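You operate a simulated robot arm through the tools that you are given. There is no shell and no other tool. Be economical: measure what you need, move in short steps, check, and stop when the job is done.

Carry out the task below with a simulated robot arm. There is one attempt and no reset: what you move stays moved.

TASK
Put things in order on the left half of the wall bench. At the end: the white porcelain knob from the left half of the wall bench stands where the filament stem stood; the filament stem stands where the wire spool stood; the medium lamp from the left half of the wall bench stands where the white porcelain knob stood; the wire spool stands on top of the black gauge; whatever was shut is shut again. Leave all else as you found it, and nothing knocked over.

Only the result counts: the job must be done as asked and must still hold three seconds after the hand-in. Knocking over, shifting, dropping, spilling or breaking anything else fails it.

THE ROBOT
A 6-joint arm with a two-finger parallel gripper, fixed in place. Base frame: the origin is at the foot of the arm, x ahead of it, y to its left, z up; the work surface is at about z = 0.8. Lengths are in m, angles in degrees, forces in N, time in s.
With the tool pointing down near the work surface it reaches from about 0.26 to 0.68 m from the base axis. Its first joint turns from -66.0 to 66.0 degrees. Payload 2.9 kg.
The TCP is the grasp point between the finger pads, 0.03 m short of the fingertips. In the tool frame z runs along the fingers and y along their closing line. Largest opening 0.11 m; finger width 0.02, thickness 0.01; the body of the gripper, 0.048 by 0.112 m, starts 0.055 m behind the TCP.
Orientation is that of the tool frame in the base frame, as a unit quaternion [w, x, y, z]. With the fingers straight down and closing along the base's y, the tool's x points along the base's -x, its y along +y and its z along -z.

THE INTERFACE
- The arm moves only by the tool play_rows. Its argument "series" is a list of rows, each a list of 3 entries, a list of its own where there are three numbers: the finger opening in m, from 0 to 0.11, then the shift along the base's x, y, z in m, then the turn, a rotation vector about the base's x, y, z in rad. In form: [[gripper, [x, y, z], [ax, ay, az]], ...]. A call has 1 to 10 rows; each row is the pose to reach, as a shift and turn from the pose commanded when the call began. A row lasts 0.2 s, in which the tool goes at most 0.05 m and 8.6 degrees; a call with a longer step from one row to the next is refused whole, and so is a gripper value outside its range. A pose out of reach is approached as far as the arm can. The call stops where the force on the tool passes 40 N (or 10 N more than at its start, if that is more) or the arm is blocked; 0.2 s more then pass. The fingers move at their own pace (about 0.108 m/s each) and stop on an object; they squeeze with about 38 N. The grip force told is the motor's: it shows also when the fingers shut on nothing. Time passes only in rows, and 0.2 s behind the last, so rows that repeat a pose let the fingers close. It gives the time, the measured TCP pose, the force on the tool (base axes), the opening and the grip force at its end, in the units of the frame above (readings bear some noise), with the torque about the TCP (base axes, N m) and any sound that the robot's microphone picked up, and new pictures: "views" is both (left out), scene, wrist or none.
- Cameras (640 x 400 px; columns grow to the right, rows downward): "scene" is fixed at [0.0775, 0.4433, 1.3794]; the picture's right is [-0.63, -0.78, 0.00], its down [-0.44, 0.35, -0.83] and it looks along [0.65, -0.52, -0.56] (base axes); focal length 342 px, centre (320, 200). "wrist" rides on the gripper at [0.072, 0.017, -0.103] in the tool frame; the picture's right is [-0.23, 0.97, 0.00], its down [-0.76, -0.18, -0.62] and it looks along [-0.61, -0.14, 0.78] (tool axes); focal length 222 px, centre (320, 200).
- locate(camera, pixels): for up to 12 pixels [column, row] of the newest picture of that camera ("zoom" is the newest enlarged one), the place [x, y, z] in the base frame of the surface seen there, good to about 0.002 m, but the place of the scene camera against the robot may be out by one fixed shift of up to 0.018 m in any direction. No time passes.
- enlarge(camera, box): a new picture of the part [left, top, right, bottom] of that camera's present view, enlarged. No time passes.
- sign_off(): hands the job in; it is judged then, once.

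Work in short steps. Measure before you move; look again where a grasp or a placing could have gone wrong, and mend it. You have 80 turns and 200 pictures in all, those below and enlarged ones among them. Open the gripper and draw the arm clear of the work before you hand the job in, unless the task says otherwise.

The tools are called after "Call:" as name(argument=value, ...) on one line, values as JSON. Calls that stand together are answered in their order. play_rows: Moves the arm, as the interface text tells. Its arguments: {"type":"object","properties":{"series":{"type":"array","items":{"type":"array"}},"views":{"type":"string","enum":["both","scene","wrist","none"]}},"required":["series"]} The other tools are called the same way: locate (camera, pixels) gives the place of the surface under pixels of a picture; enlarge (camera, box) takes an enlarged picture of a part of a camera's view; sign_off () hands the job in.

At the start:

```text
time_s: 0.0
tcp_pos: [0.3452, -0.0856, 1.0934]
ee_rot: [0.0, -0.001, 1.0, 0.0]
force: [-0.1, -0.1, 0.4]
wrist_torque: [0.02, -0.03, -0.05]
gripper_width: 0.1102
grip_force: 0.0
```

scene: 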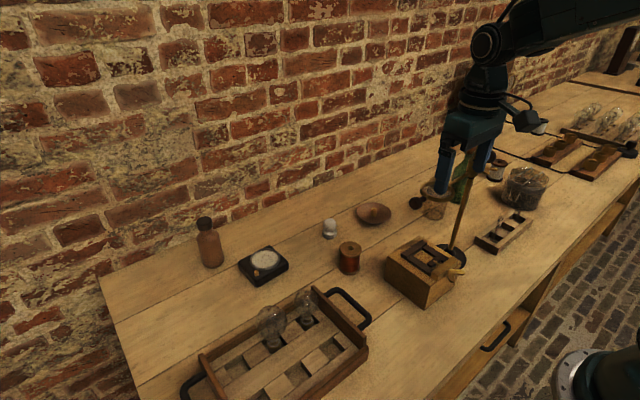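
wrist: 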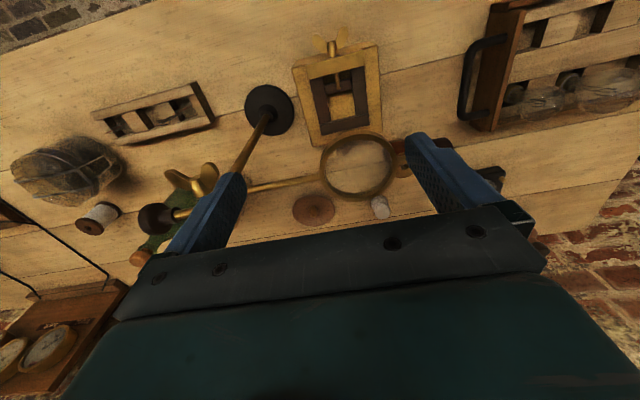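

The scene shows a bottle, gauge, knob, spool, tray with lamps, and a wooden clamp box. I enlarge to identify things.

Call:
enlarge(camera="scene", box=[180, 180, 400, 400])

Call:
enlarge(camera="scene", box=[370, 130, 570, 310])

Call:
enlarge(camera="wrist", box=[240, 0, 640, 250])

```text
1.82 times, centred on (290, 290) of scene
```

zoom: 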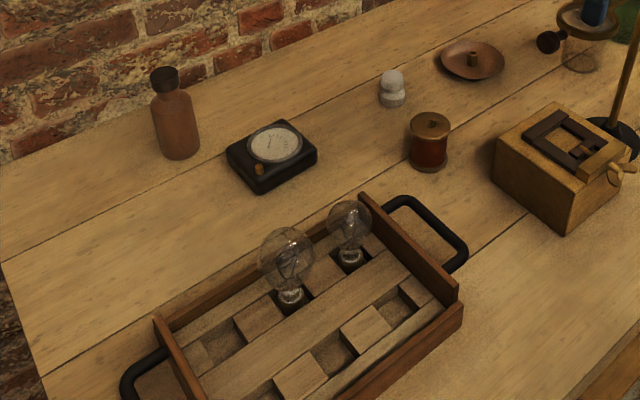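

```text
2.22 times, centred on (470, 220) of scene
```

zoom: 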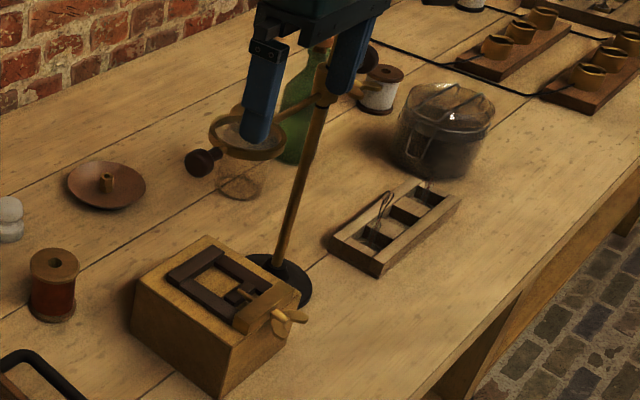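

```text
1.60 times, centred on (440, 125) of wrist
```

zoom: 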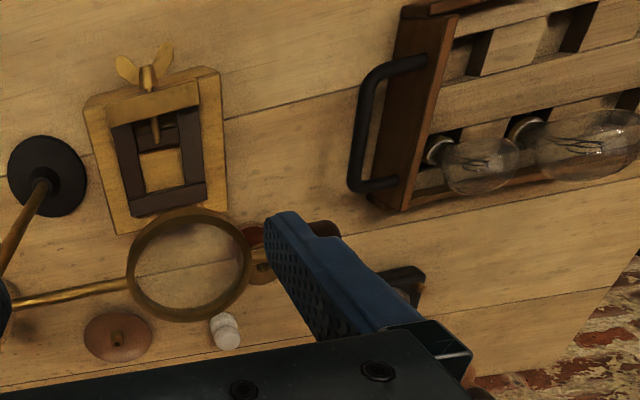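

I locate the candidates and look closer at the right part of the bench.

Call:
locate(camera="scene", pixels=[[330, 222], [348, 247], [264, 262], [373, 212], [271, 322], [306, 300], [209, 240], [425, 262], [505, 230], [525, 185], [435, 210], [497, 165]])

Call:
enlarge(camera="scene", box=[470, 150, 570, 260])

Call:
enlarge(camera="scene", box=[540, 80, 640, 180])

Call:
enlarge(camera="scene", box=[370, 220, 480, 320])

Call:
enlarge(camera="scene", box=[230, 270, 380, 380])

Call:
enlarge(camera="wrist", box=[0, 60, 300, 300])

```text
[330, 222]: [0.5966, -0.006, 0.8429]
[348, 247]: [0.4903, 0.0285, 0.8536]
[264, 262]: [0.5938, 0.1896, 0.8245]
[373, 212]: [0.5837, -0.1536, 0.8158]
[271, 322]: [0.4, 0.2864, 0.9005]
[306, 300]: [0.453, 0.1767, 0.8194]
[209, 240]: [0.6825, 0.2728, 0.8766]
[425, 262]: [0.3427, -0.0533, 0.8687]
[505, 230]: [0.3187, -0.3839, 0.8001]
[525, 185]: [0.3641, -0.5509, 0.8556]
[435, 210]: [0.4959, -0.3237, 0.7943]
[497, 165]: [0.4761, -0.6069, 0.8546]
```

```text
3.64 times, centred on (520, 205) of scene
```

zoom: 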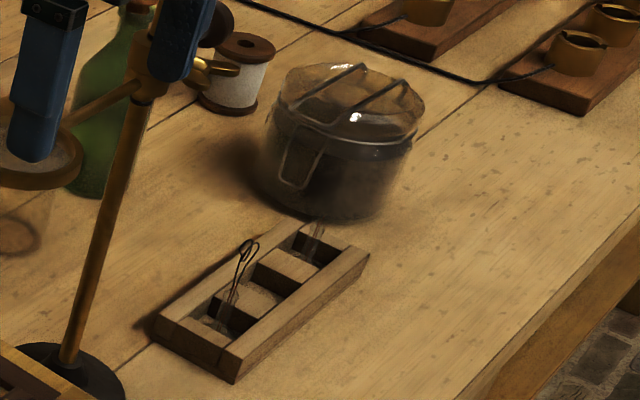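

```text
4.00 times, centred on (590, 130) of scene
```

zoom: 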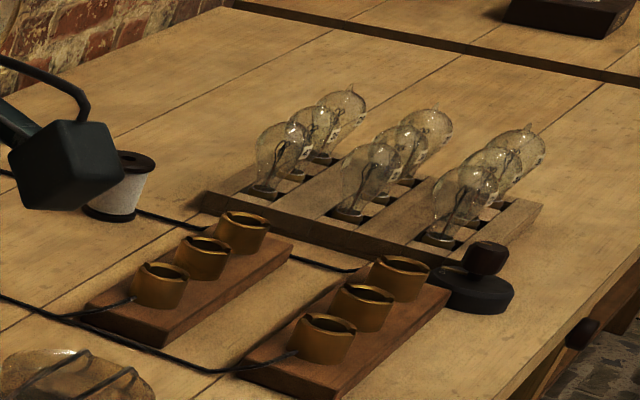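

```text
4.00 times, centred on (425, 270) of scene
```

zoom: 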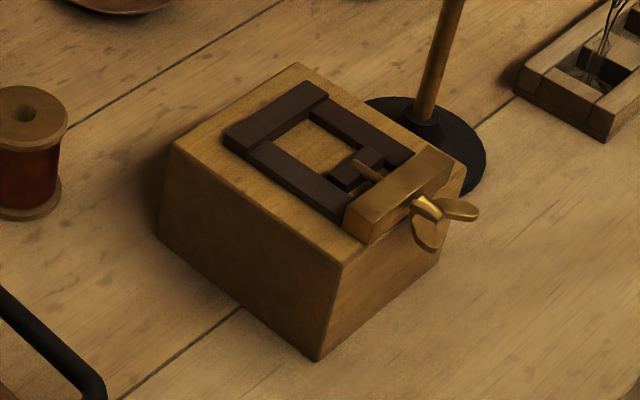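

```text
3.64 times, centred on (305, 325) of scene
```

zoom: 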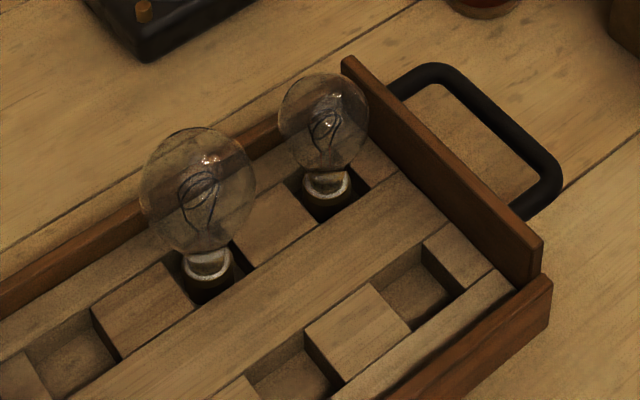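

```text
1.67 times, centred on (150, 180) of wrist
```

zoom: 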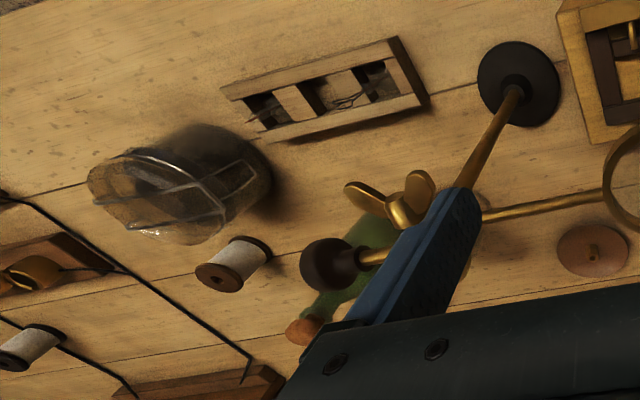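

The rack at (505,230) holds filament wires; the arm hides part of the magnifier stand. I raise and shift the arm left for a clear view.

Call:
play_rows(series=[[0.11, [0, 0, 0.04], [0, 0, 0]], [0.11, [-0.02, 0, 0.08], [0, 0, 0]], [0.11, [-0.03, 0.04, 0.08], [0, 0, 0]], [0.11, [-0.04, 0.08, 0.08], [0, 0, 0]]])

```text
time_s: 1.0
tcp_pos: [0.3064, -0.0034, 1.1759]
ee_rot: [-0.001, 0.001, 1.0, 0.0]
force: [-0.5, -1.0, 0.4]
wrist_torque: [0.0, -0.03, 0.04]
gripper_width: 0.1099
grip_force: 0.1
```

scene: 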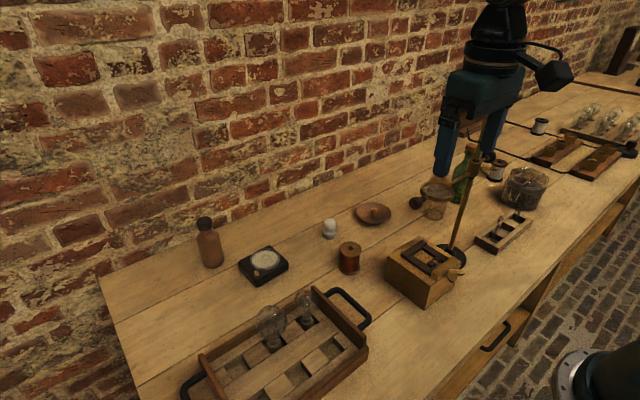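
wrist: 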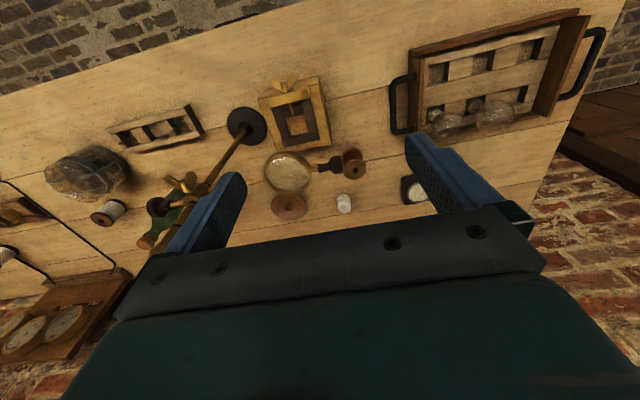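

Call:
enlarge(camera="scene", box=[400, 130, 500, 230])

Call:
enlarge(camera="wrist", box=[90, 60, 290, 230])

Call:
enlarge(camera="wrist", box=[380, 0, 620, 160])

Call:
enlarge(camera="wrist", box=[230, 60, 430, 230])

```text
4.00 times, centred on (450, 180) of scene
```

zoom: 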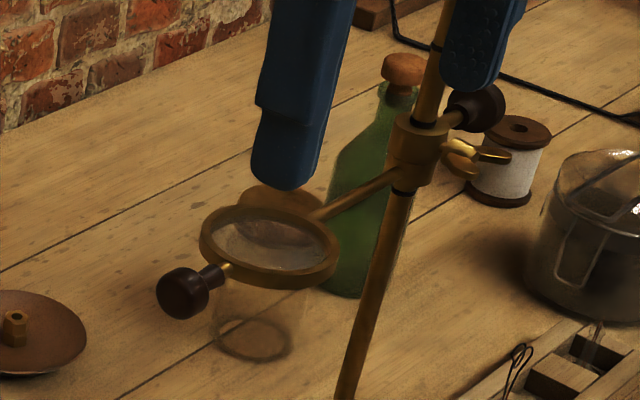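

```text
2.35 times, centred on (190, 145) of wrist
```

zoom: 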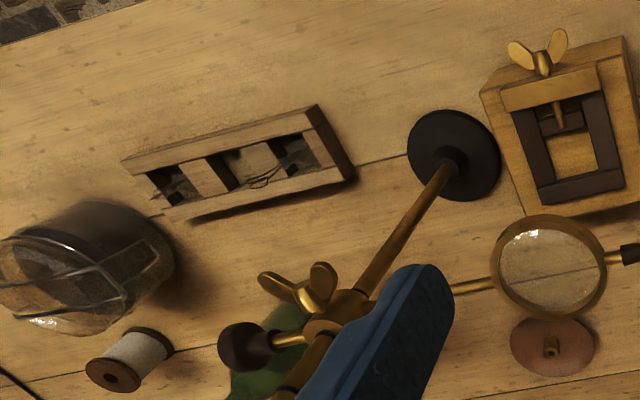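

```text
2.50 times, centred on (500, 80) of wrist
```

zoom: 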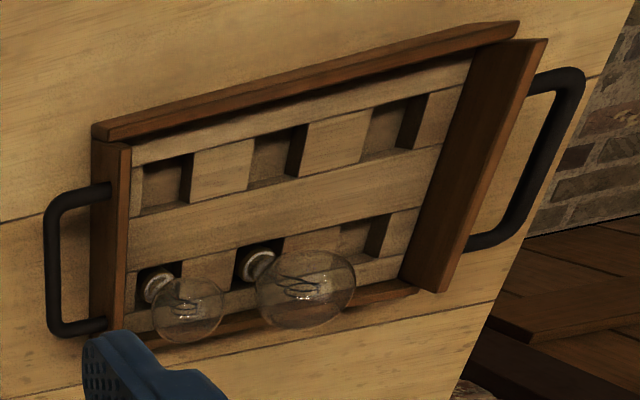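

```text
2.35 times, centred on (330, 145) of wrist
```

zoom: 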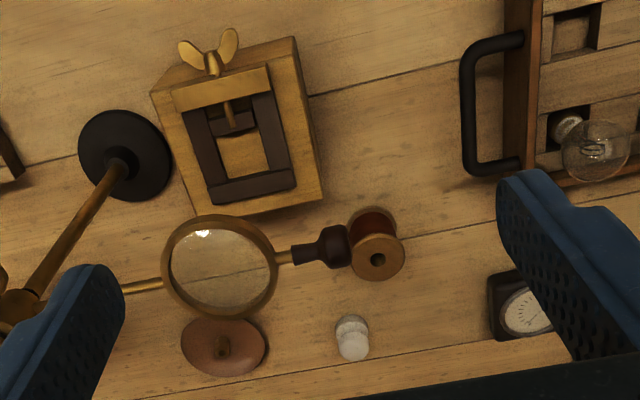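

There's a clear thing under the magnifier and stems in the rack. I measure the stand and look at details.

Call:
locate(camera="scene", pixels=[[450, 249], [458, 228], [470, 175], [482, 130], [436, 186], [415, 203], [467, 170], [480, 240], [525, 215], [495, 250], [435, 215], [428, 205]])

Call:
locate(camera="wrist", pixels=[[246, 125], [205, 185], [192, 205], [200, 130], [120, 140], [192, 108], [175, 127], [142, 140], [290, 172], [185, 183]])

Call:
enlarge(camera="wrist", box=[105, 95, 215, 165])

Call:
enlarge(camera="scene", box=[470, 190, 540, 260])

```text
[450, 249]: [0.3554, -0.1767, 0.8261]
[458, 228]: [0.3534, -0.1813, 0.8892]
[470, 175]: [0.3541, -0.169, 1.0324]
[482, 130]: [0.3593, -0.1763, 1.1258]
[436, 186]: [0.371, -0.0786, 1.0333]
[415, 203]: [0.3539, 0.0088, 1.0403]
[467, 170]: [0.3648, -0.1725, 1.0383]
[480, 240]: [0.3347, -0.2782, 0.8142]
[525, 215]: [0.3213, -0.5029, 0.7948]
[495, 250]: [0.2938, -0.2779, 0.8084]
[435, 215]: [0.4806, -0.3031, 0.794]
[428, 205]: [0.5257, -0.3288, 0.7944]
```

```text
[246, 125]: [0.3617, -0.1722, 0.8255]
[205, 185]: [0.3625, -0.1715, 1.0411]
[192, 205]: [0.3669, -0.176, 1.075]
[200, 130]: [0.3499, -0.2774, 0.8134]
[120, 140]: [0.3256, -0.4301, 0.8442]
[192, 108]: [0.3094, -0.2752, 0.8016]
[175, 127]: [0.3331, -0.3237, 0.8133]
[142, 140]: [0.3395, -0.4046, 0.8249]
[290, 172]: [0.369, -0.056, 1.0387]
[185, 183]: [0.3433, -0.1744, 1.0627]
```

```text
5.71 times, centred on (160, 130) of wrist
```

zoom: 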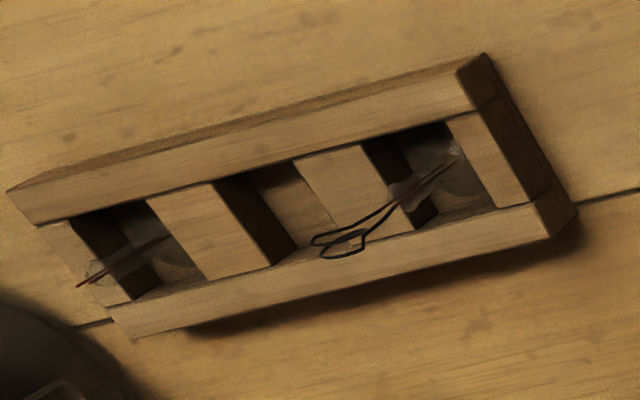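

```text
5.71 times, centred on (505, 225) of scene
```

zoom: 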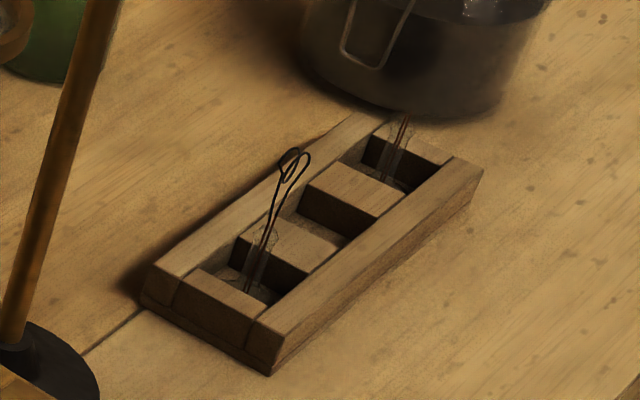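

First slot of the rack holds the filament stem (loop wire, at (495,235) scene); the third a bare one. Now I move forward-left for measuring knob, spool, gauge and lamps with the wrist camera.

Call:
play_rows(series=[[0.11, [0.02, 0.04, 0], [0, 0, 0]], [0.11, [0.04, 0.08, 0], [0, 0, 0]], [0.11, [0.08, 0.11, 0], [0, 0, 0]], [0.11, [0.1, 0.14, 0], [0, 0, 0]]])

```text
time_s: 2.0
tcp_pos: [0.4047, 0.1388, 1.1748]
ee_rot: [0.0, 0.0, 1.0, 0.0]
force: [0.9, 0.3, 0.1]
wrist_torque: [0.01, -0.01, -0.02]
gripper_width: 0.11
grip_force: 0.0
```

scene: 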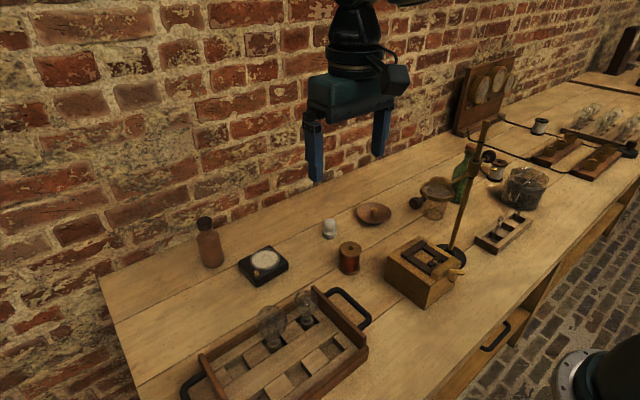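
wrist: 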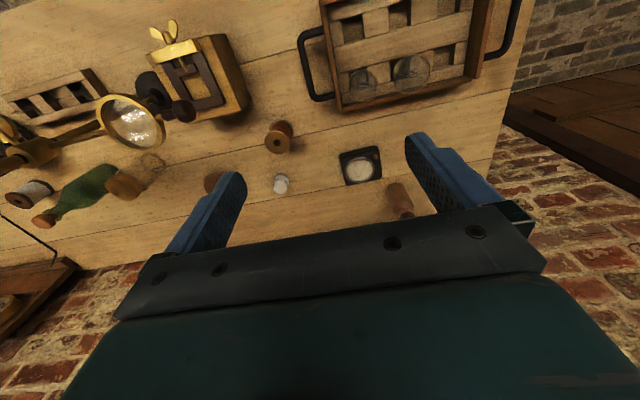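

Good view between the fingers. I enlarge it and locate edges of knob, spool, gauge, lamps.

Call:
enlarge(camera="wrist", box=[240, 100, 420, 220])

Call:
enlarge(camera="wrist", box=[300, 0, 520, 120])

Call:
enlarge(camera="scene", box=[570, 70, 640, 150])

Call:
locate(camera="scene", pixels=[[271, 304], [271, 345], [307, 291], [306, 320], [257, 325], [285, 322], [296, 302], [317, 302], [585, 115], [610, 115], [634, 120], [586, 102]])

Call:
locate(camera="wrist", pixels=[[281, 178], [281, 189], [278, 142], [283, 125], [361, 166], [345, 155], [378, 177], [363, 80], [412, 68], [398, 195], [342, 88], [466, 70]])

```text
3.33 times, centred on (330, 160) of wrist
```

zoom: 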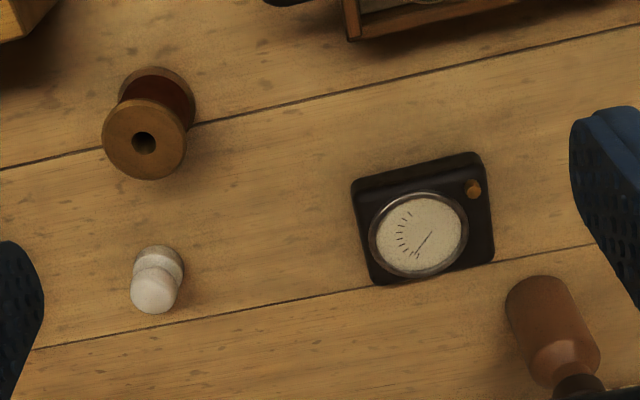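

```text
2.91 times, centred on (410, 60) of wrist
```

zoom: 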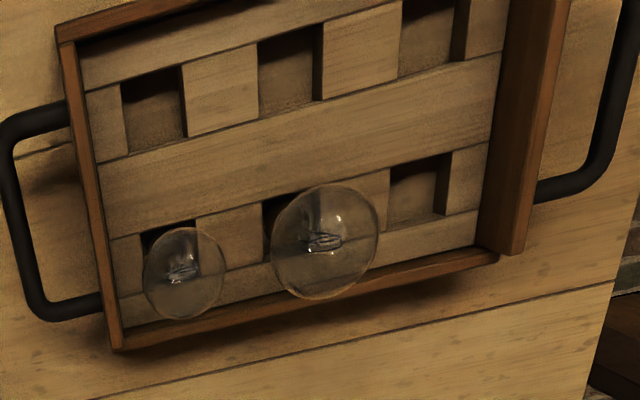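

```text
5.00 times, centred on (605, 110) of scene
```

zoom: 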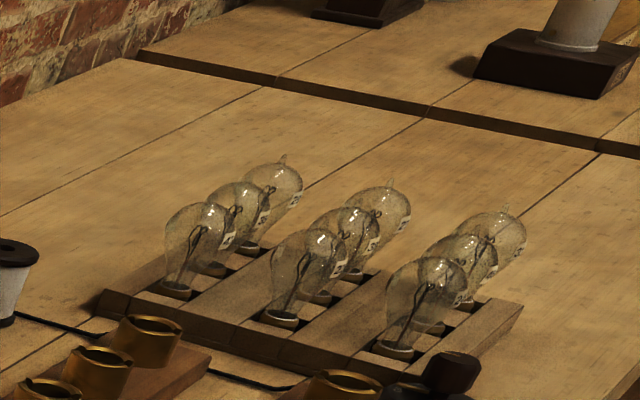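

```text
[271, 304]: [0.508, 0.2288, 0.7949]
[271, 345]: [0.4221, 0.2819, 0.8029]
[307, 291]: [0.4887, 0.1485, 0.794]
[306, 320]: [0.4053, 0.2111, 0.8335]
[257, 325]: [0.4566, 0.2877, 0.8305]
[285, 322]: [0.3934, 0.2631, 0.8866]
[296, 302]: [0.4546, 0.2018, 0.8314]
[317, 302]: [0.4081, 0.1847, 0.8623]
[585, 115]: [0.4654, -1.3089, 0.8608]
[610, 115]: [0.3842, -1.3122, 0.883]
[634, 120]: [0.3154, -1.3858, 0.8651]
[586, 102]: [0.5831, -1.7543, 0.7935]
```

```text
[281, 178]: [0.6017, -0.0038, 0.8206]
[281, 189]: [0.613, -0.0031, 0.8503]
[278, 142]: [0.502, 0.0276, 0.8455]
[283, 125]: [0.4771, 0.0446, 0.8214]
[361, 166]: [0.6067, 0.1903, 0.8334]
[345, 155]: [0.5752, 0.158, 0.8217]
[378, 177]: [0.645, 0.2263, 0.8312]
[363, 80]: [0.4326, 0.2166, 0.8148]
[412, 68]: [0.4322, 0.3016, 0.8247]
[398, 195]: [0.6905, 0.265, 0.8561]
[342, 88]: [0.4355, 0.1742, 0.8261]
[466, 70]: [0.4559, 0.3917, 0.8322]
```

Two lamps stand in the tray, about 0.060 and 0.047 m across; I need to know which one counts as "medium" and whether other lamps exist. I turn the wrist camera toward the right part of the room, high above everything.

Call:
play_rows(series=[[0.11, [-0.02, -0.03, 0.02], [0, 0, -0.14]], [0.11, [-0.04, -0.06, 0.04], [0, 0, -0.28]], [0.11, [-0.06, -0.09, 0.06], [0, 0, -0.42]], [0.11, [-0.08, -0.12, 0.08], [0, 0, -0.56]], [0.11, [-0.1, -0.12, 0.09], [0, 0, -0.7]], [0.11, [-0.1, -0.12, 0.09], [0, 0, -0.84]], [0.11, [-0.1, -0.12, 0.09], [0, 0, -0.98]], [0.11, [-0.1, -0.12, 0.09], [0, 0, -1.12]], [0.11, [-0.1, -0.12, 0.09], [0, 0, -1.26]], [0.11, [-0.1, -0.12, 0.09], [0, 0, -1.4]]], views="wrist")

```text
time_s: 4.2
tcp_pos: [0.305, 0.0144, 1.2623]
ee_rot: [0.0, 0.645, 0.764, 0.0]
force: [-0.5, 0.9, -1.0]
wrist_torque: [0.02, 0.0, 0.01]
gripper_width: 0.1098
grip_force: 0.0
```

wrist: 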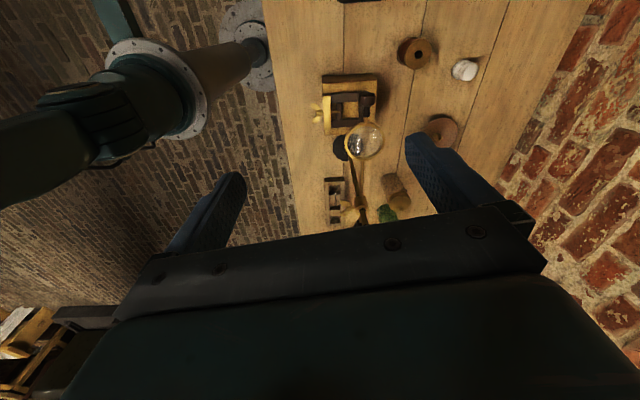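

Now I tilt the view up to see the far right.

Call:
play_rows(series=[[0.11, [0, 0, 0], [-0.14, 0, 0]], [0.11, [0, 0, 0], [-0.28, 0, 0]], [0.11, [0, 0, 0.0], [-0.42, 0, 0]], [0.11, [0, 0, 0.0], [-0.56, 0, 0]], [0.11, [0, 0, 0.0], [-0.56, 0, 0]]], views="wrist")

```text
time_s: 5.4
tcp_pos: [0.3048, 0.0197, 1.2644]
ee_rot: [0.138, 0.627, 0.747, -0.172]
force: [-0.7, -0.4, -0.2]
wrist_torque: [-0.01, 0.0, 0.0]
gripper_width: 0.1099
grip_force: 0.0
out of reach, approached as far as the arm can: row 1, 2, 3, 4, 5
```

wrist: 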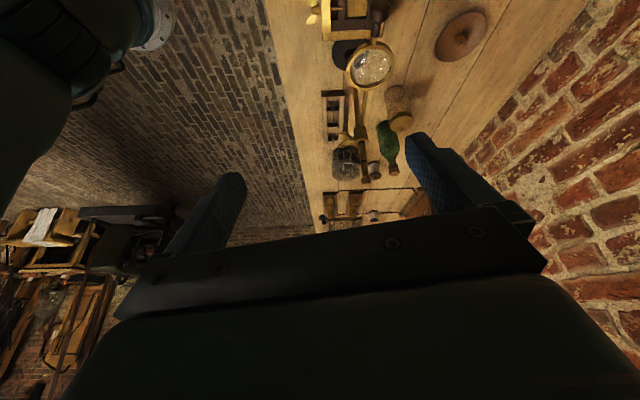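

A stoppered clear jar shows at (398,100), and another bench at the lower left. I enlarge both.

Call:
enlarge(camera="wrist", box=[310, 40, 430, 230])

Call:
enlarge(camera="wrist", box=[0, 190, 180, 400])

```text
2.11 times, centred on (370, 135) of wrist
```

zoom: 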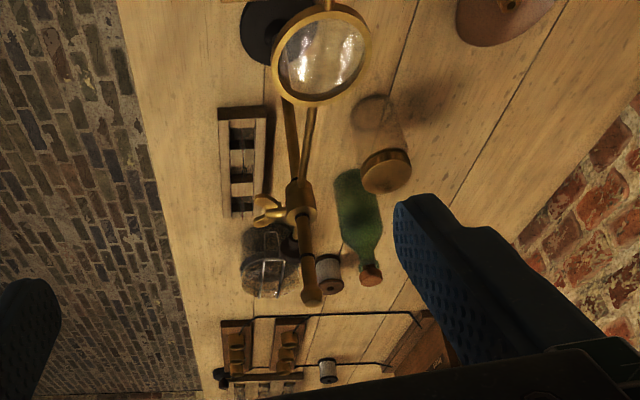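

```text
1.90 times, centred on (90, 295) of wrist
```

zoom: 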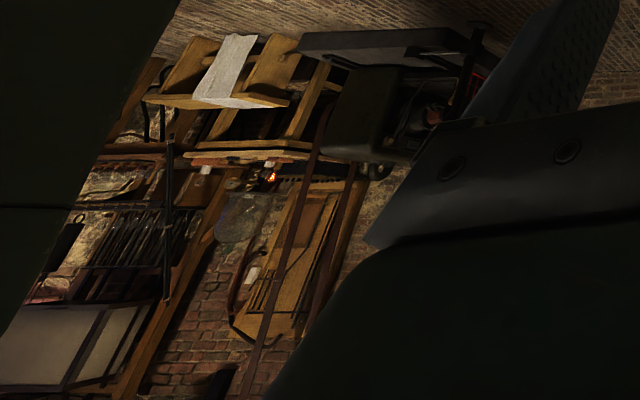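

The jar is corked. To settle lamp sizes I move toward the right end, along the robot side of the stand pole, and look at the far lamp rack.

Call:
play_rows(series=[[0.11, [0, -0.04, -0.01], [0, 0, 0]], [0.11, [0, -0.08, -0.02], [0, 0, 0]], [0.11, [0, -0.12, -0.02], [0, 0, 0]], [0.11, [0, -0.16, -0.02], [0, 0, 0]], [0.11, [0, -0.2, -0.02], [0, 0, 0]], [0.11, [0, -0.24, -0.02], [0, 0, 0]], [0.11, [0, -0.28, -0.02], [0, 0, 0]], [0.11, [0, -0.32, -0.02], [0, 0, 0]], [0.11, [0, -0.36, -0.02], [0, 0, 0]]], views="both")

```text
time_s: 7.6
tcp_pos: [0.3713, -0.3362, 1.2987]
ee_rot: [0.14, 0.602, 0.768, -0.165]
force: [0.4, -0.2, 0.3]
wrist_torque: [-0.01, 0.02, 0.02]
gripper_width: 0.1099
grip_force: 0.1
out of reach, approached as far as the arm can: row 1, 2, 3, 4, 5, 6, 7, 8, 9
stopped in row 9: the arm was blocked; the commanded pose is now the measured one
```

scene: 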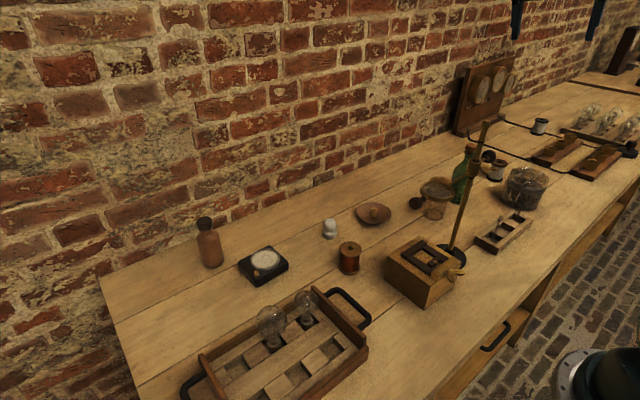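
wrist: 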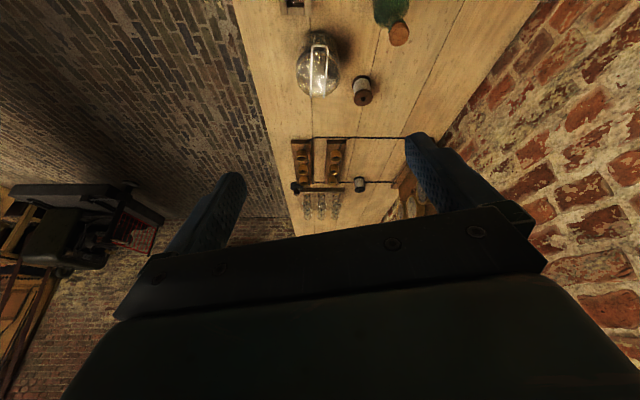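

Call:
enlarge(camera="wrist", box=[280, 125, 400, 235])

Call:
enlarge(camera="wrist", box=[270, 0, 420, 120])

Call:
enlarge(camera="scene", box=[550, 0, 640, 160])

Call:
locate(camera="wrist", pixels=[[309, 210], [321, 212], [334, 212], [296, 186], [360, 184]])

```text
3.64 times, centred on (340, 180) of wrist
```

zoom: 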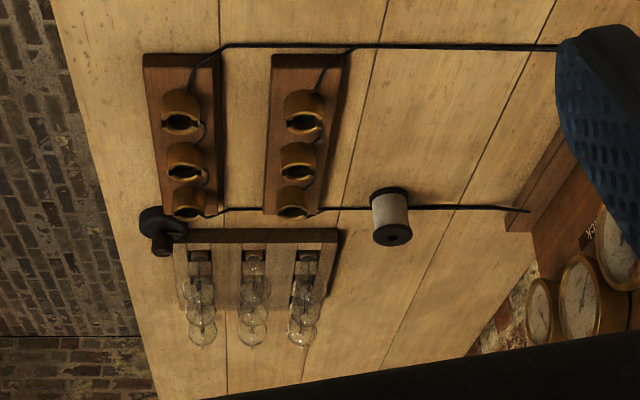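

```text
3.33 times, centred on (345, 60) of wrist
```

zoom: 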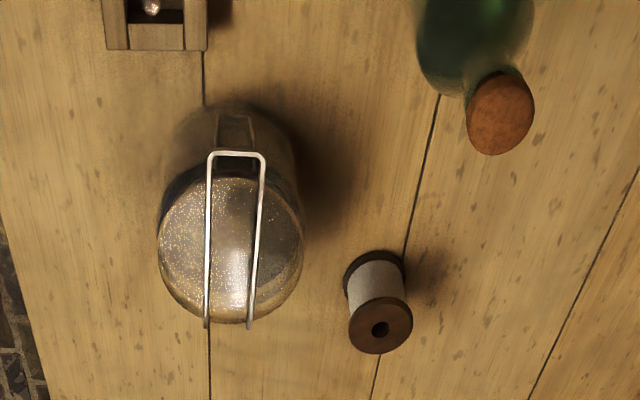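

```text
2.50 times, centred on (595, 80) of scene
```

zoom: 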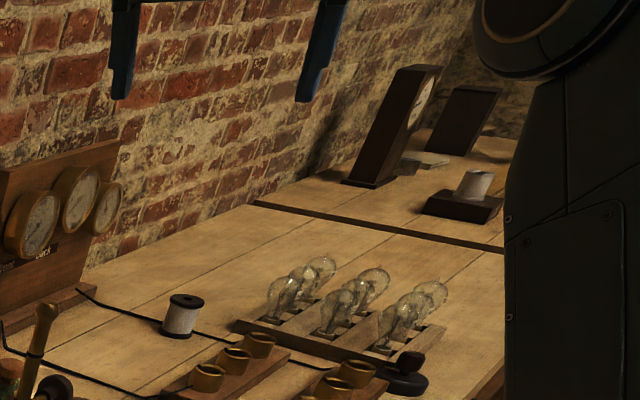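

```text
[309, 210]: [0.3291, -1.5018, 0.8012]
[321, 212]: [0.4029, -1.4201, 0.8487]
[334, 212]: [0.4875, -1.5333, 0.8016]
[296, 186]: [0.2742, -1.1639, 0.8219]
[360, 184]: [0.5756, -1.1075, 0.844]
```

Right rack lamps are tipped pear lamps. I look closely at the left two lamps for comparison.

Call:
enlarge(camera="scene", box=[245, 275, 335, 365])

Call:
enlarge(camera="scene", box=[490, 155, 560, 215])

Call:
enlarge(camera="scene", box=[160, 300, 380, 400])

```text
4.44 times, centred on (290, 320) of scene
```

zoom: 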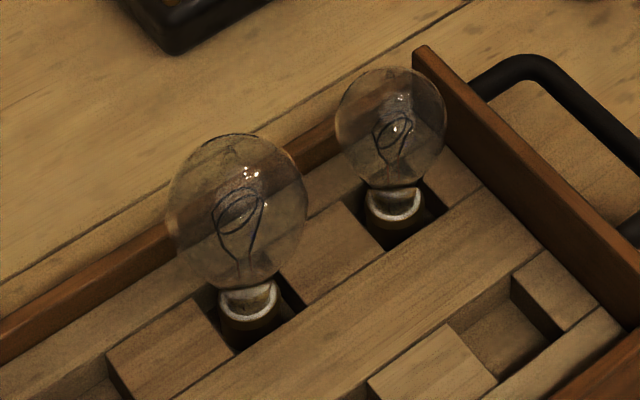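

```text
6.67 times, centred on (525, 185) of scene
```

zoom: 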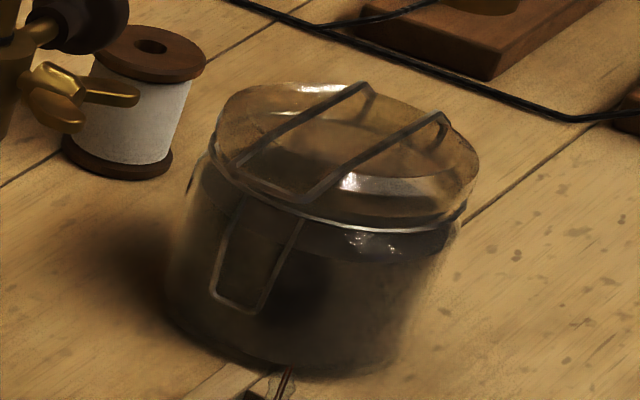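

```text
2.91 times, centred on (270, 350) of scene
```

zoom: 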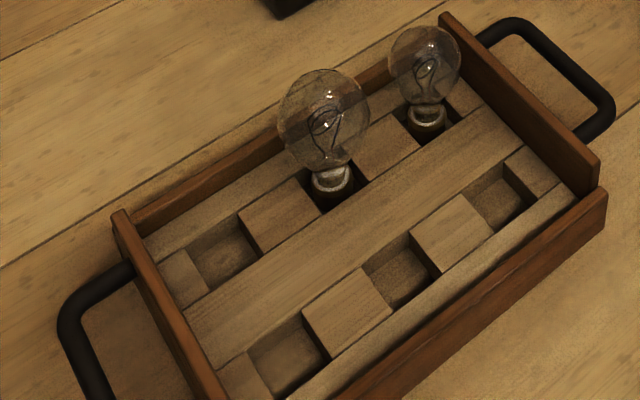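

I enlarge the right rack to the maximum to compare bulb sizes.

Call:
enlarge(camera="scene", box=[590, 100, 640, 150])

Call:
enlarge(camera="wrist", box=[320, 185, 350, 235])

Call:
locate(camera="scene", pixels=[[594, 135], [616, 142], [595, 140], [618, 148], [574, 130]])

```text
8.00 times, centred on (615, 125) of scene
```

zoom: 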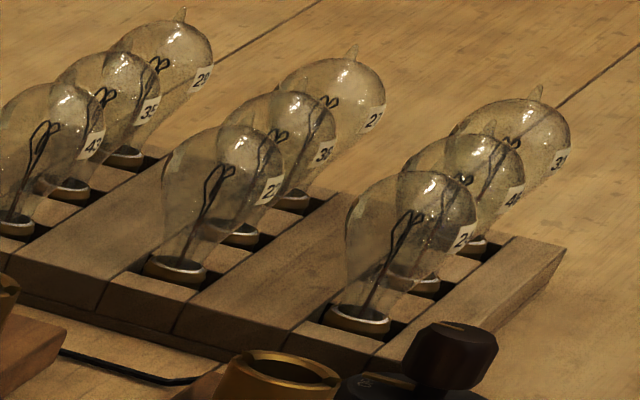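

```text
8.00 times, centred on (335, 210) of wrist
```

zoom: 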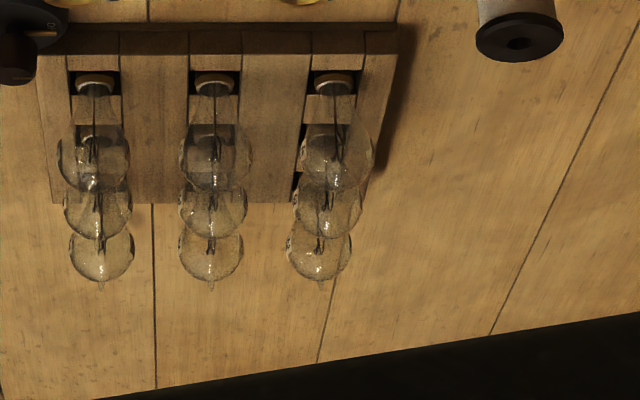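

```text
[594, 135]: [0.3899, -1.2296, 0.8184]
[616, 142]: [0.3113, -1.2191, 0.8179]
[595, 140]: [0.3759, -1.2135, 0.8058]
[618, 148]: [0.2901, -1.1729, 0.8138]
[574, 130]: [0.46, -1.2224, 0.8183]
```

The nine right-hand lamps are a different, numbered kind. I'll go back upright over the middle and next look to the left for other lamps as size reference.

Call:
play_rows(series=[[0.11, [-0.02, 0.03, -0.01], [0.14, 0, 0]], [0.11, [-0.03, 0.07, -0.02], [0.28, 0, 0]], [0.11, [-0.04, 0.11, -0.03], [0.42, 0, 0]], [0.11, [-0.05, 0.15, -0.03], [0.437, 0, 0]], [0.11, [-0.06, 0.19, -0.03], [0.437, 0, 0]], [0.11, [-0.06, 0.23, -0.03], [0.437, 0, 0]], [0.11, [-0.06, 0.27, -0.04], [0.437, 0, 0]], [0.11, [-0.06, 0.31, -0.06], [0.437, 0, 0]], [0.11, [-0.06, 0.35, -0.07], [0.437, 0, 0]], [0.11, [-0.06, 0.39, -0.08], [0.437, 0, 0]]], views="none")

Call:
play_rows(series=[[0.11, [0, 0, 0], [0, 0, 0.14]], [0.11, [0, 0, 0], [0, 0, 0.28]], [0.11, [0, 0, 0], [0, 0, 0.42]], [0.11, [0, 0, 0], [0, 0, 0.56]], [0.11, [0, 0, 0], [0, 0, 0.7]], [0.11, [0, 0, 0], [0, 0, 0.84]], [0.11, [0, 0, 0], [0, 0, 0.98]], [0.11, [0, 0, 0], [0, 0, 1.12]], [0.11, [0, 0, 0], [0, 0, 1.26]], [0.11, [0, 0, 0], [0, 0, 1.4]]], views="none")

Call:
play_rows(series=[[0.11, [0, 0, 0], [0, 0, 0.14]], [0.11, [0, 0, 0], [0, 0, 0.28]], [0.11, [0, 0, 0], [0, 0, 0.42]], [0.11, [0, 0, 0], [0, 0, 0.56]], [0.11, [0, 0, 0], [0, 0, 0.7]], [0.11, [0, 0, 0], [0, 0, 0.84]], [0.11, [0, 0, 0], [0, 0, 0.98]], [0.11, [0, 0, 0], [0, 0, 1.12]], [0.11, [0, 0, 0], [0, 0, 1.26]], [0.11, [0, 0, 0], [0, 0, 1.4]]], views="wrist")

```text
time_s: 9.8
tcp_pos: [0.3186, 0.052, 1.2555]
ee_rot: [0.006, 0.619, 0.785, 0.005]
force: [0.6, -0.1, 0.2]
wrist_torque: [-0.02, -0.02, 0.0]
gripper_width: 0.1099
grip_force: 0.0
out of reach, approached as far as the arm can: row 3, 7, 8, 9, 10
```

```text
time_s: 12.0
tcp_pos: [0.3171, 0.0557, 1.256]
ee_rot: [0.001, -0.036, 0.999, 0.008]
force: [0.2, 0.7, 0.8]
wrist_torque: [0.0, 0.01, 0.03]
gripper_width: 0.1101
grip_force: 0.0
```

```text
time_s: 14.2
tcp_pos: [0.3175, 0.0541, 1.2562]
ee_rot: [-0.004, -0.67, 0.742, 0.007]
force: [0.2, 0.6, 0.3]
wrist_torque: [0.01, 0.0, 0.0]
gripper_width: 0.1099
grip_force: 0.0
```

wrist: 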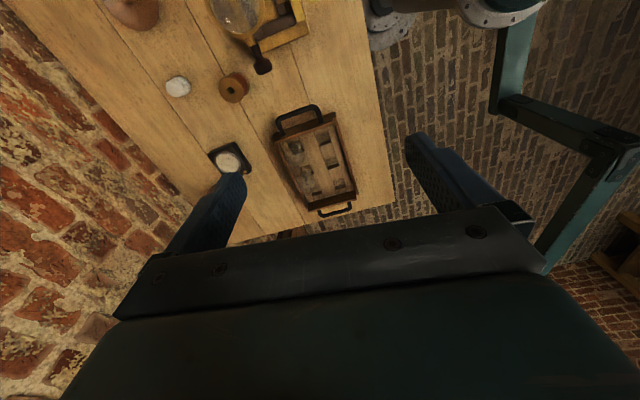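

Camera now looks left. I enlarge the tray and tilt up to look beyond.

Call:
enlarge(camera="wrist", box=[260, 95, 370, 220])

Call:
play_rows(series=[[0.11, [0, 0, -0.02], [0.14, 0, 0]], [0.11, [0, 0, -0.04], [0.28, 0, 0]], [0.11, [0, 0, -0.04], [0.42, 0, 0]], [0.11, [0, 0, -0.04], [0.56, 0, 0]], [0.11, [0, 0, -0.04], [0.7, 0, 0]]], views="wrist")

```text
3.20 times, centred on (315, 158) of wrist
```

zoom: 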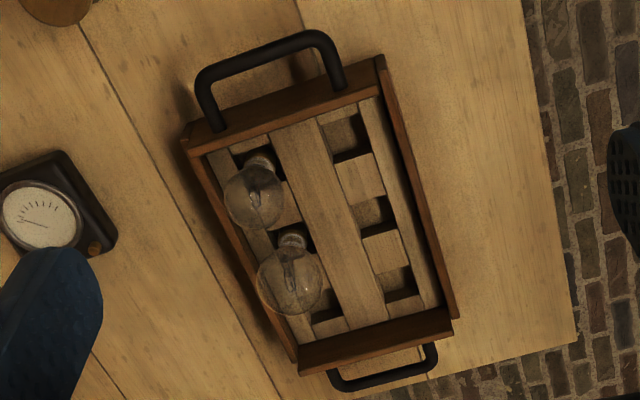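

```text
time_s: 15.4
tcp_pos: [0.3292, 0.0004, 1.2606]
ee_rot: [0.133, -0.655, 0.723, 0.174]
force: [-0.3, 0.3, 0.3]
wrist_torque: [0.02, 0.03, 0.03]
gripper_width: 0.1102
grip_force: 0.1
out of reach, approached as far as the arm can: row 1, 2, 3, 4, 5
```

wrist: 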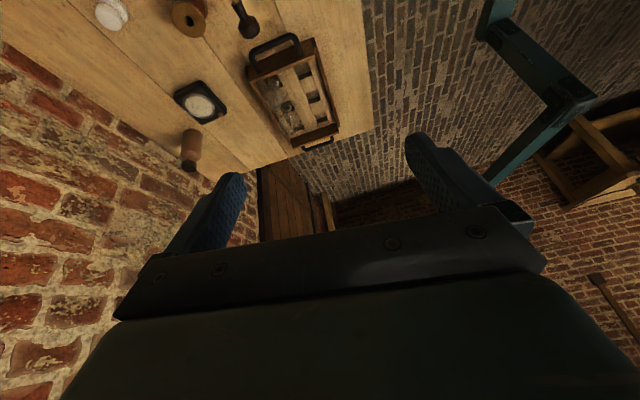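

No other lamps visible to the left. I return to upright default orientation and then do the spool first.

Call:
play_rows(series=[[0.11, [0.01, 0.02, 0], [-0.14, 0, 0]], [0.11, [0.02, 0.04, 0], [-0.28, 0, 0]], [0.11, [0.03, 0.06, 0], [-0.42, 0, 0]], [0.11, [0.04, 0.08, 0], [-0.44, 0, 0]], [0.11, [0.04, 0.08, 0], [-0.44, 0, 0]]], views="none")

Call:
play_rows(series=[[0.11, [0, 0, 0], [0, 0, -0.14]], [0.11, [0, 0, 0], [0, 0, -0.28]], [0.11, [0, 0, 0], [0, 0, -0.42]], [0.11, [0, 0, 0], [0, 0, -0.56]], [0.11, [0, 0, 0], [0, 0, -0.7]], [0.11, [0, 0, 0], [0, 0, -0.84]], [0.11, [0, 0, 0], [0, 0, -0.98]], [0.11, [0, 0, 0], [0, 0, -1.12]], [0.11, [0, 0, 0], [0, 0, -1.26]], [0.11, [0, 0, 0], [0, 0, -1.4]]], views="none")

```text
time_s: 16.6
tcp_pos: [0.3682, 0.0797, 1.2639]
ee_rot: [-0.013, -0.668, 0.744, 0.013]
force: [0.5, 0.3, 1.0]
wrist_torque: [0.02, -0.01, 0.02]
gripper_width: 0.1099
grip_force: 0.1
out of reach, approached as far as the arm can: row 3
```

```text
time_s: 18.8
tcp_pos: [0.3677, 0.0786, 1.2631]
ee_rot: [-0.002, -0.03, 0.999, 0.018]
force: [-1.2, 0.7, 0.2]
wrist_torque: [-0.03, -0.01, 0.0]
gripper_width: 0.1101
grip_force: 0.0
```

I straighten the tool and descend to above the spool at about (0.49, 0.03), staying in front of the magnifier.

Call:
play_rows(series=[[0.11, [0.04, -0.02, 0], [-0.036, -0.004, -0.06]], [0.11, [0.085, -0.04, 0], [-0.036, -0.004, -0.06]], [0.11, [0.11, -0.05, -0.04], [-0.036, -0.004, -0.06]], [0.11, [0.11, -0.05, -0.08], [-0.036, -0.004, -0.06]], [0.11, [0.11, -0.05, -0.12], [-0.036, -0.004, -0.06]], [0.11, [0.11, -0.05, -0.16], [-0.036, -0.004, -0.06]]])

```text
time_s: 20.2
tcp_pos: [0.4778, 0.0302, 1.1025]
ee_rot: [0.0, -0.001, 1.0, 0.0]
force: [0.2, -0.2, 0.5]
wrist_torque: [0.01, 0.04, 0.0]
gripper_width: 0.11
grip_force: 0.0
```

scene: 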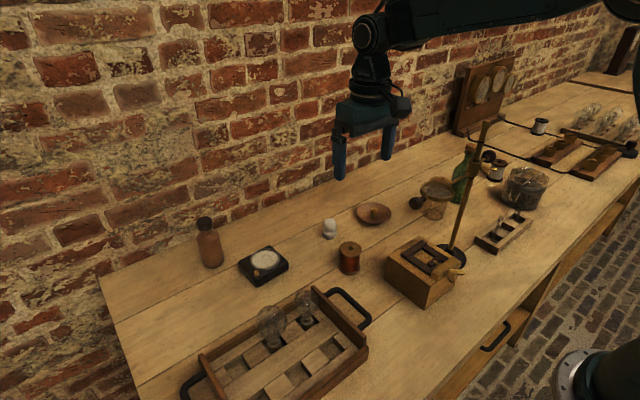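
wrist: 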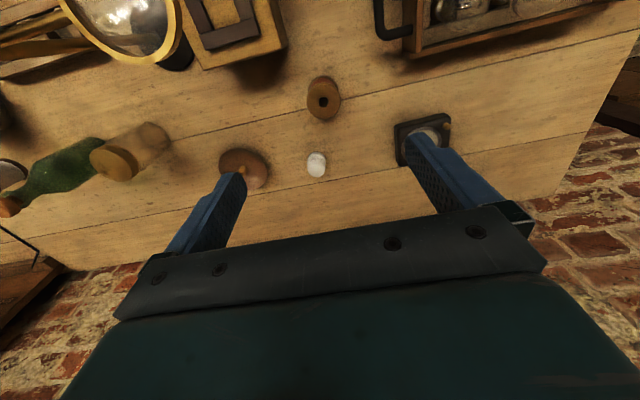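

Spool top at (322,100), knob at (316,165). I enlarge and locate them with the wrist camera.

Call:
enlarge(camera="wrist", box=[280, 60, 370, 190])

Call:
locate(camera="wrist", pixels=[[308, 104], [341, 104], [324, 93], [324, 116], [323, 80], [316, 158], [316, 172], [300, 130], [340, 135], [160, 40], [182, 60], [187, 30]])

```text
3.08 times, centred on (325, 125) of wrist
```

zoom: 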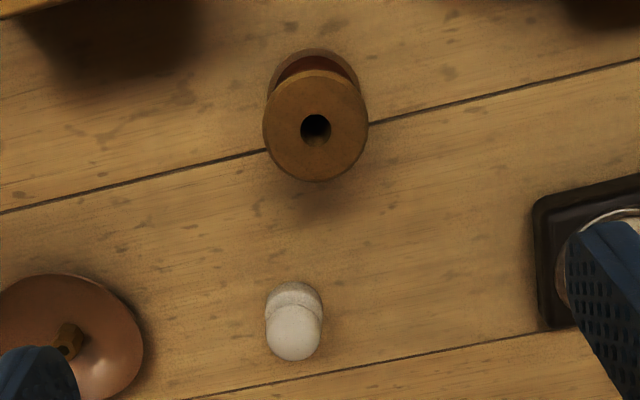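

```text
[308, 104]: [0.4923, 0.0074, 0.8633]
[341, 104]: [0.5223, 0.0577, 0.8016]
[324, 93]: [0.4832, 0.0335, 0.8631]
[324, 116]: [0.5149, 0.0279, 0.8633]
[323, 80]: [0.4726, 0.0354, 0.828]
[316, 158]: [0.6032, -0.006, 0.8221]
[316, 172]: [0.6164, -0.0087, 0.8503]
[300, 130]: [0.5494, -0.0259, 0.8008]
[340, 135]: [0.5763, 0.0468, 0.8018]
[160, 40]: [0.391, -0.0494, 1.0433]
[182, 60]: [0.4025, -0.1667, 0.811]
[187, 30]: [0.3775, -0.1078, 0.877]
```

Spool centre ≈ (0.495, 0.031), top z 0.863, table 0.802. I descend around it and close.

Call:
play_rows(series=[[0.09, [0.017, 0.001, -0.04], [0, 0, 0]], [0.09, [0.017, 0.001, -0.085], [0, 0, 0]], [0.09, [0.017, 0.001, -0.13], [0, 0, 0]], [0.09, [0.017, 0.001, -0.175], [0, 0, 0]], [0.09, [0.017, 0.001, -0.215], [0, 0, 0]], [0.09, [0.017, 0.001, -0.24], [0, 0, 0]], [0.09, [0.017, 0.001, -0.258], [0, 0, 0]], [0.09, [0.017, 0.001, -0.258], [0, 0, 0]]])

```text
time_s: 22.0
tcp_pos: [0.4943, 0.0311, 0.8437]
ee_rot: [-0.001, -0.001, 1.0, 0.0]
force: [0.2, -0.5, 0.1]
wrist_torque: [-0.01, 0.0, 0.01]
gripper_width: 0.09
grip_force: 0.1
```

scene: 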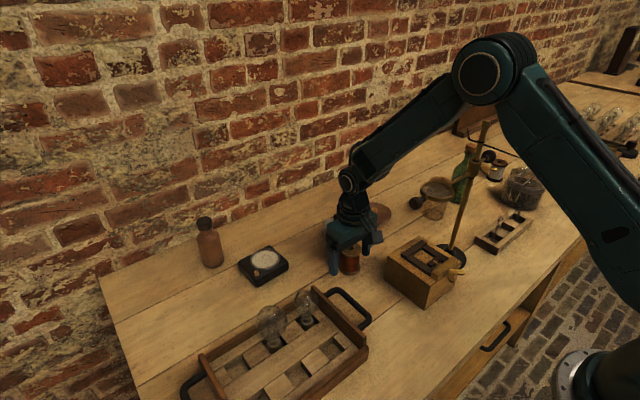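
wrist: 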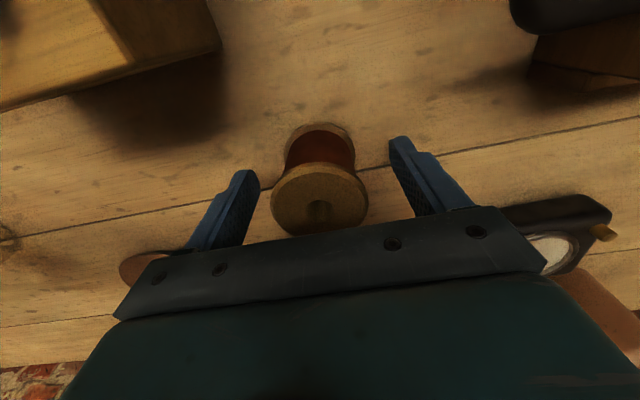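

The spool sits centred between the fingers, arm clear of the magnifier. I close and lift a little.

Call:
play_rows(series=[[0.04, [0, 0, 0], [0, 0, 0]], [0.03, [0, 0, 0], [0, 0, 0]], [0.03, [0, 0, 0], [0, 0, 0]], [0.03, [0, 0, 0.03], [0, 0, 0]], [0.03, [0, 0, 0.07], [0, 0, 0]], [0.03, [0, 0, 0.11], [0, 0, 0]], [0.03, [0, 0, 0.15], [0, 0, 0]]])

```text
time_s: 23.6
tcp_pos: [0.492, 0.0271, 0.9917]
ee_rot: [0.0, -0.002, 1.0, 0.0]
force: [-0.9, 0.9, -1.3]
wrist_torque: [-0.07, 0.02, 0.0]
gripper_width: 0.0499
grip_force: 37.8
```

scene: 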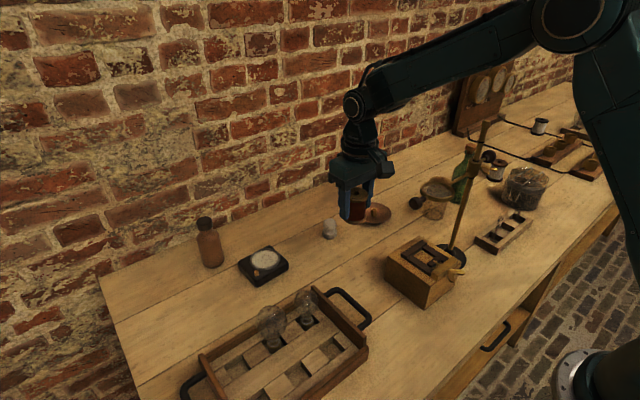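
wrist: 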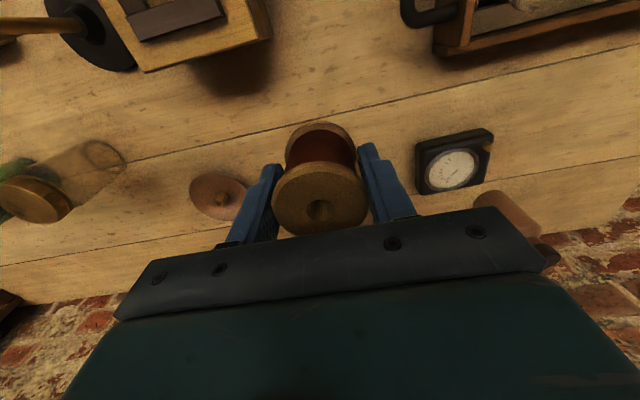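

Spool held. The gauge is in full view at (453,163); I locate its parts.

Call:
enlarge(camera="wrist", box=[400, 110, 510, 210])

Call:
locate(camera="wrist", pixels=[[420, 146], [486, 133], [425, 188], [484, 180], [453, 168], [433, 170], [472, 167], [452, 152], [455, 186], [489, 147]])

```text
4.00 times, centred on (455, 160) of wrist
```

zoom: 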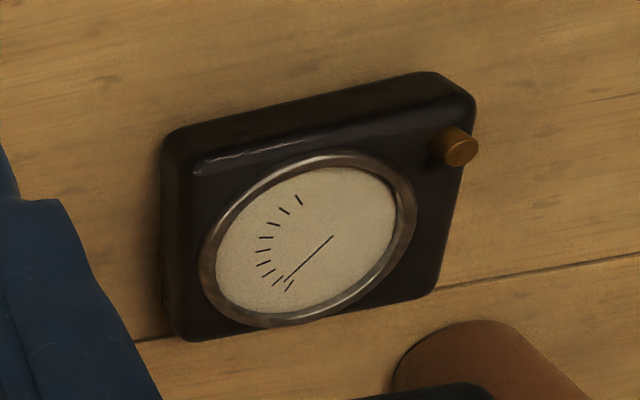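

```text
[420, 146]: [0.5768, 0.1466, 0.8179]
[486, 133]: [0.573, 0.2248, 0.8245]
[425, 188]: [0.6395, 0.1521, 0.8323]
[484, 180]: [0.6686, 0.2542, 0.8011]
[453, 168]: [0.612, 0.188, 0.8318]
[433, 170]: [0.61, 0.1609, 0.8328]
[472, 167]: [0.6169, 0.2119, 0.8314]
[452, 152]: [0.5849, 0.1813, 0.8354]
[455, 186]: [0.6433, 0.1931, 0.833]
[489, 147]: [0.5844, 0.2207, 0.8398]
```

I locate the dial's ring edges precisely through the zoom.

Call:
locate(camera="zoom", pixels=[[224, 265], [390, 215], [320, 172], [292, 308], [207, 265], [410, 210], [330, 155], [275, 322], [307, 241], [250, 195], [365, 290]])

```text
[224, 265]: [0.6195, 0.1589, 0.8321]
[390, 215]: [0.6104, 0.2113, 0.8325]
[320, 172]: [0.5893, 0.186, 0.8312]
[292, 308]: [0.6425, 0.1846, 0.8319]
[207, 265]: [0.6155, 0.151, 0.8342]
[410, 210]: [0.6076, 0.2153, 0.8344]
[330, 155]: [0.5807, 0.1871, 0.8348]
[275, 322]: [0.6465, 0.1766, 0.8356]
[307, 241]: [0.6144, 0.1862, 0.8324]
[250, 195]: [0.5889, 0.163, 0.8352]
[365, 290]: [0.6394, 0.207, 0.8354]
```

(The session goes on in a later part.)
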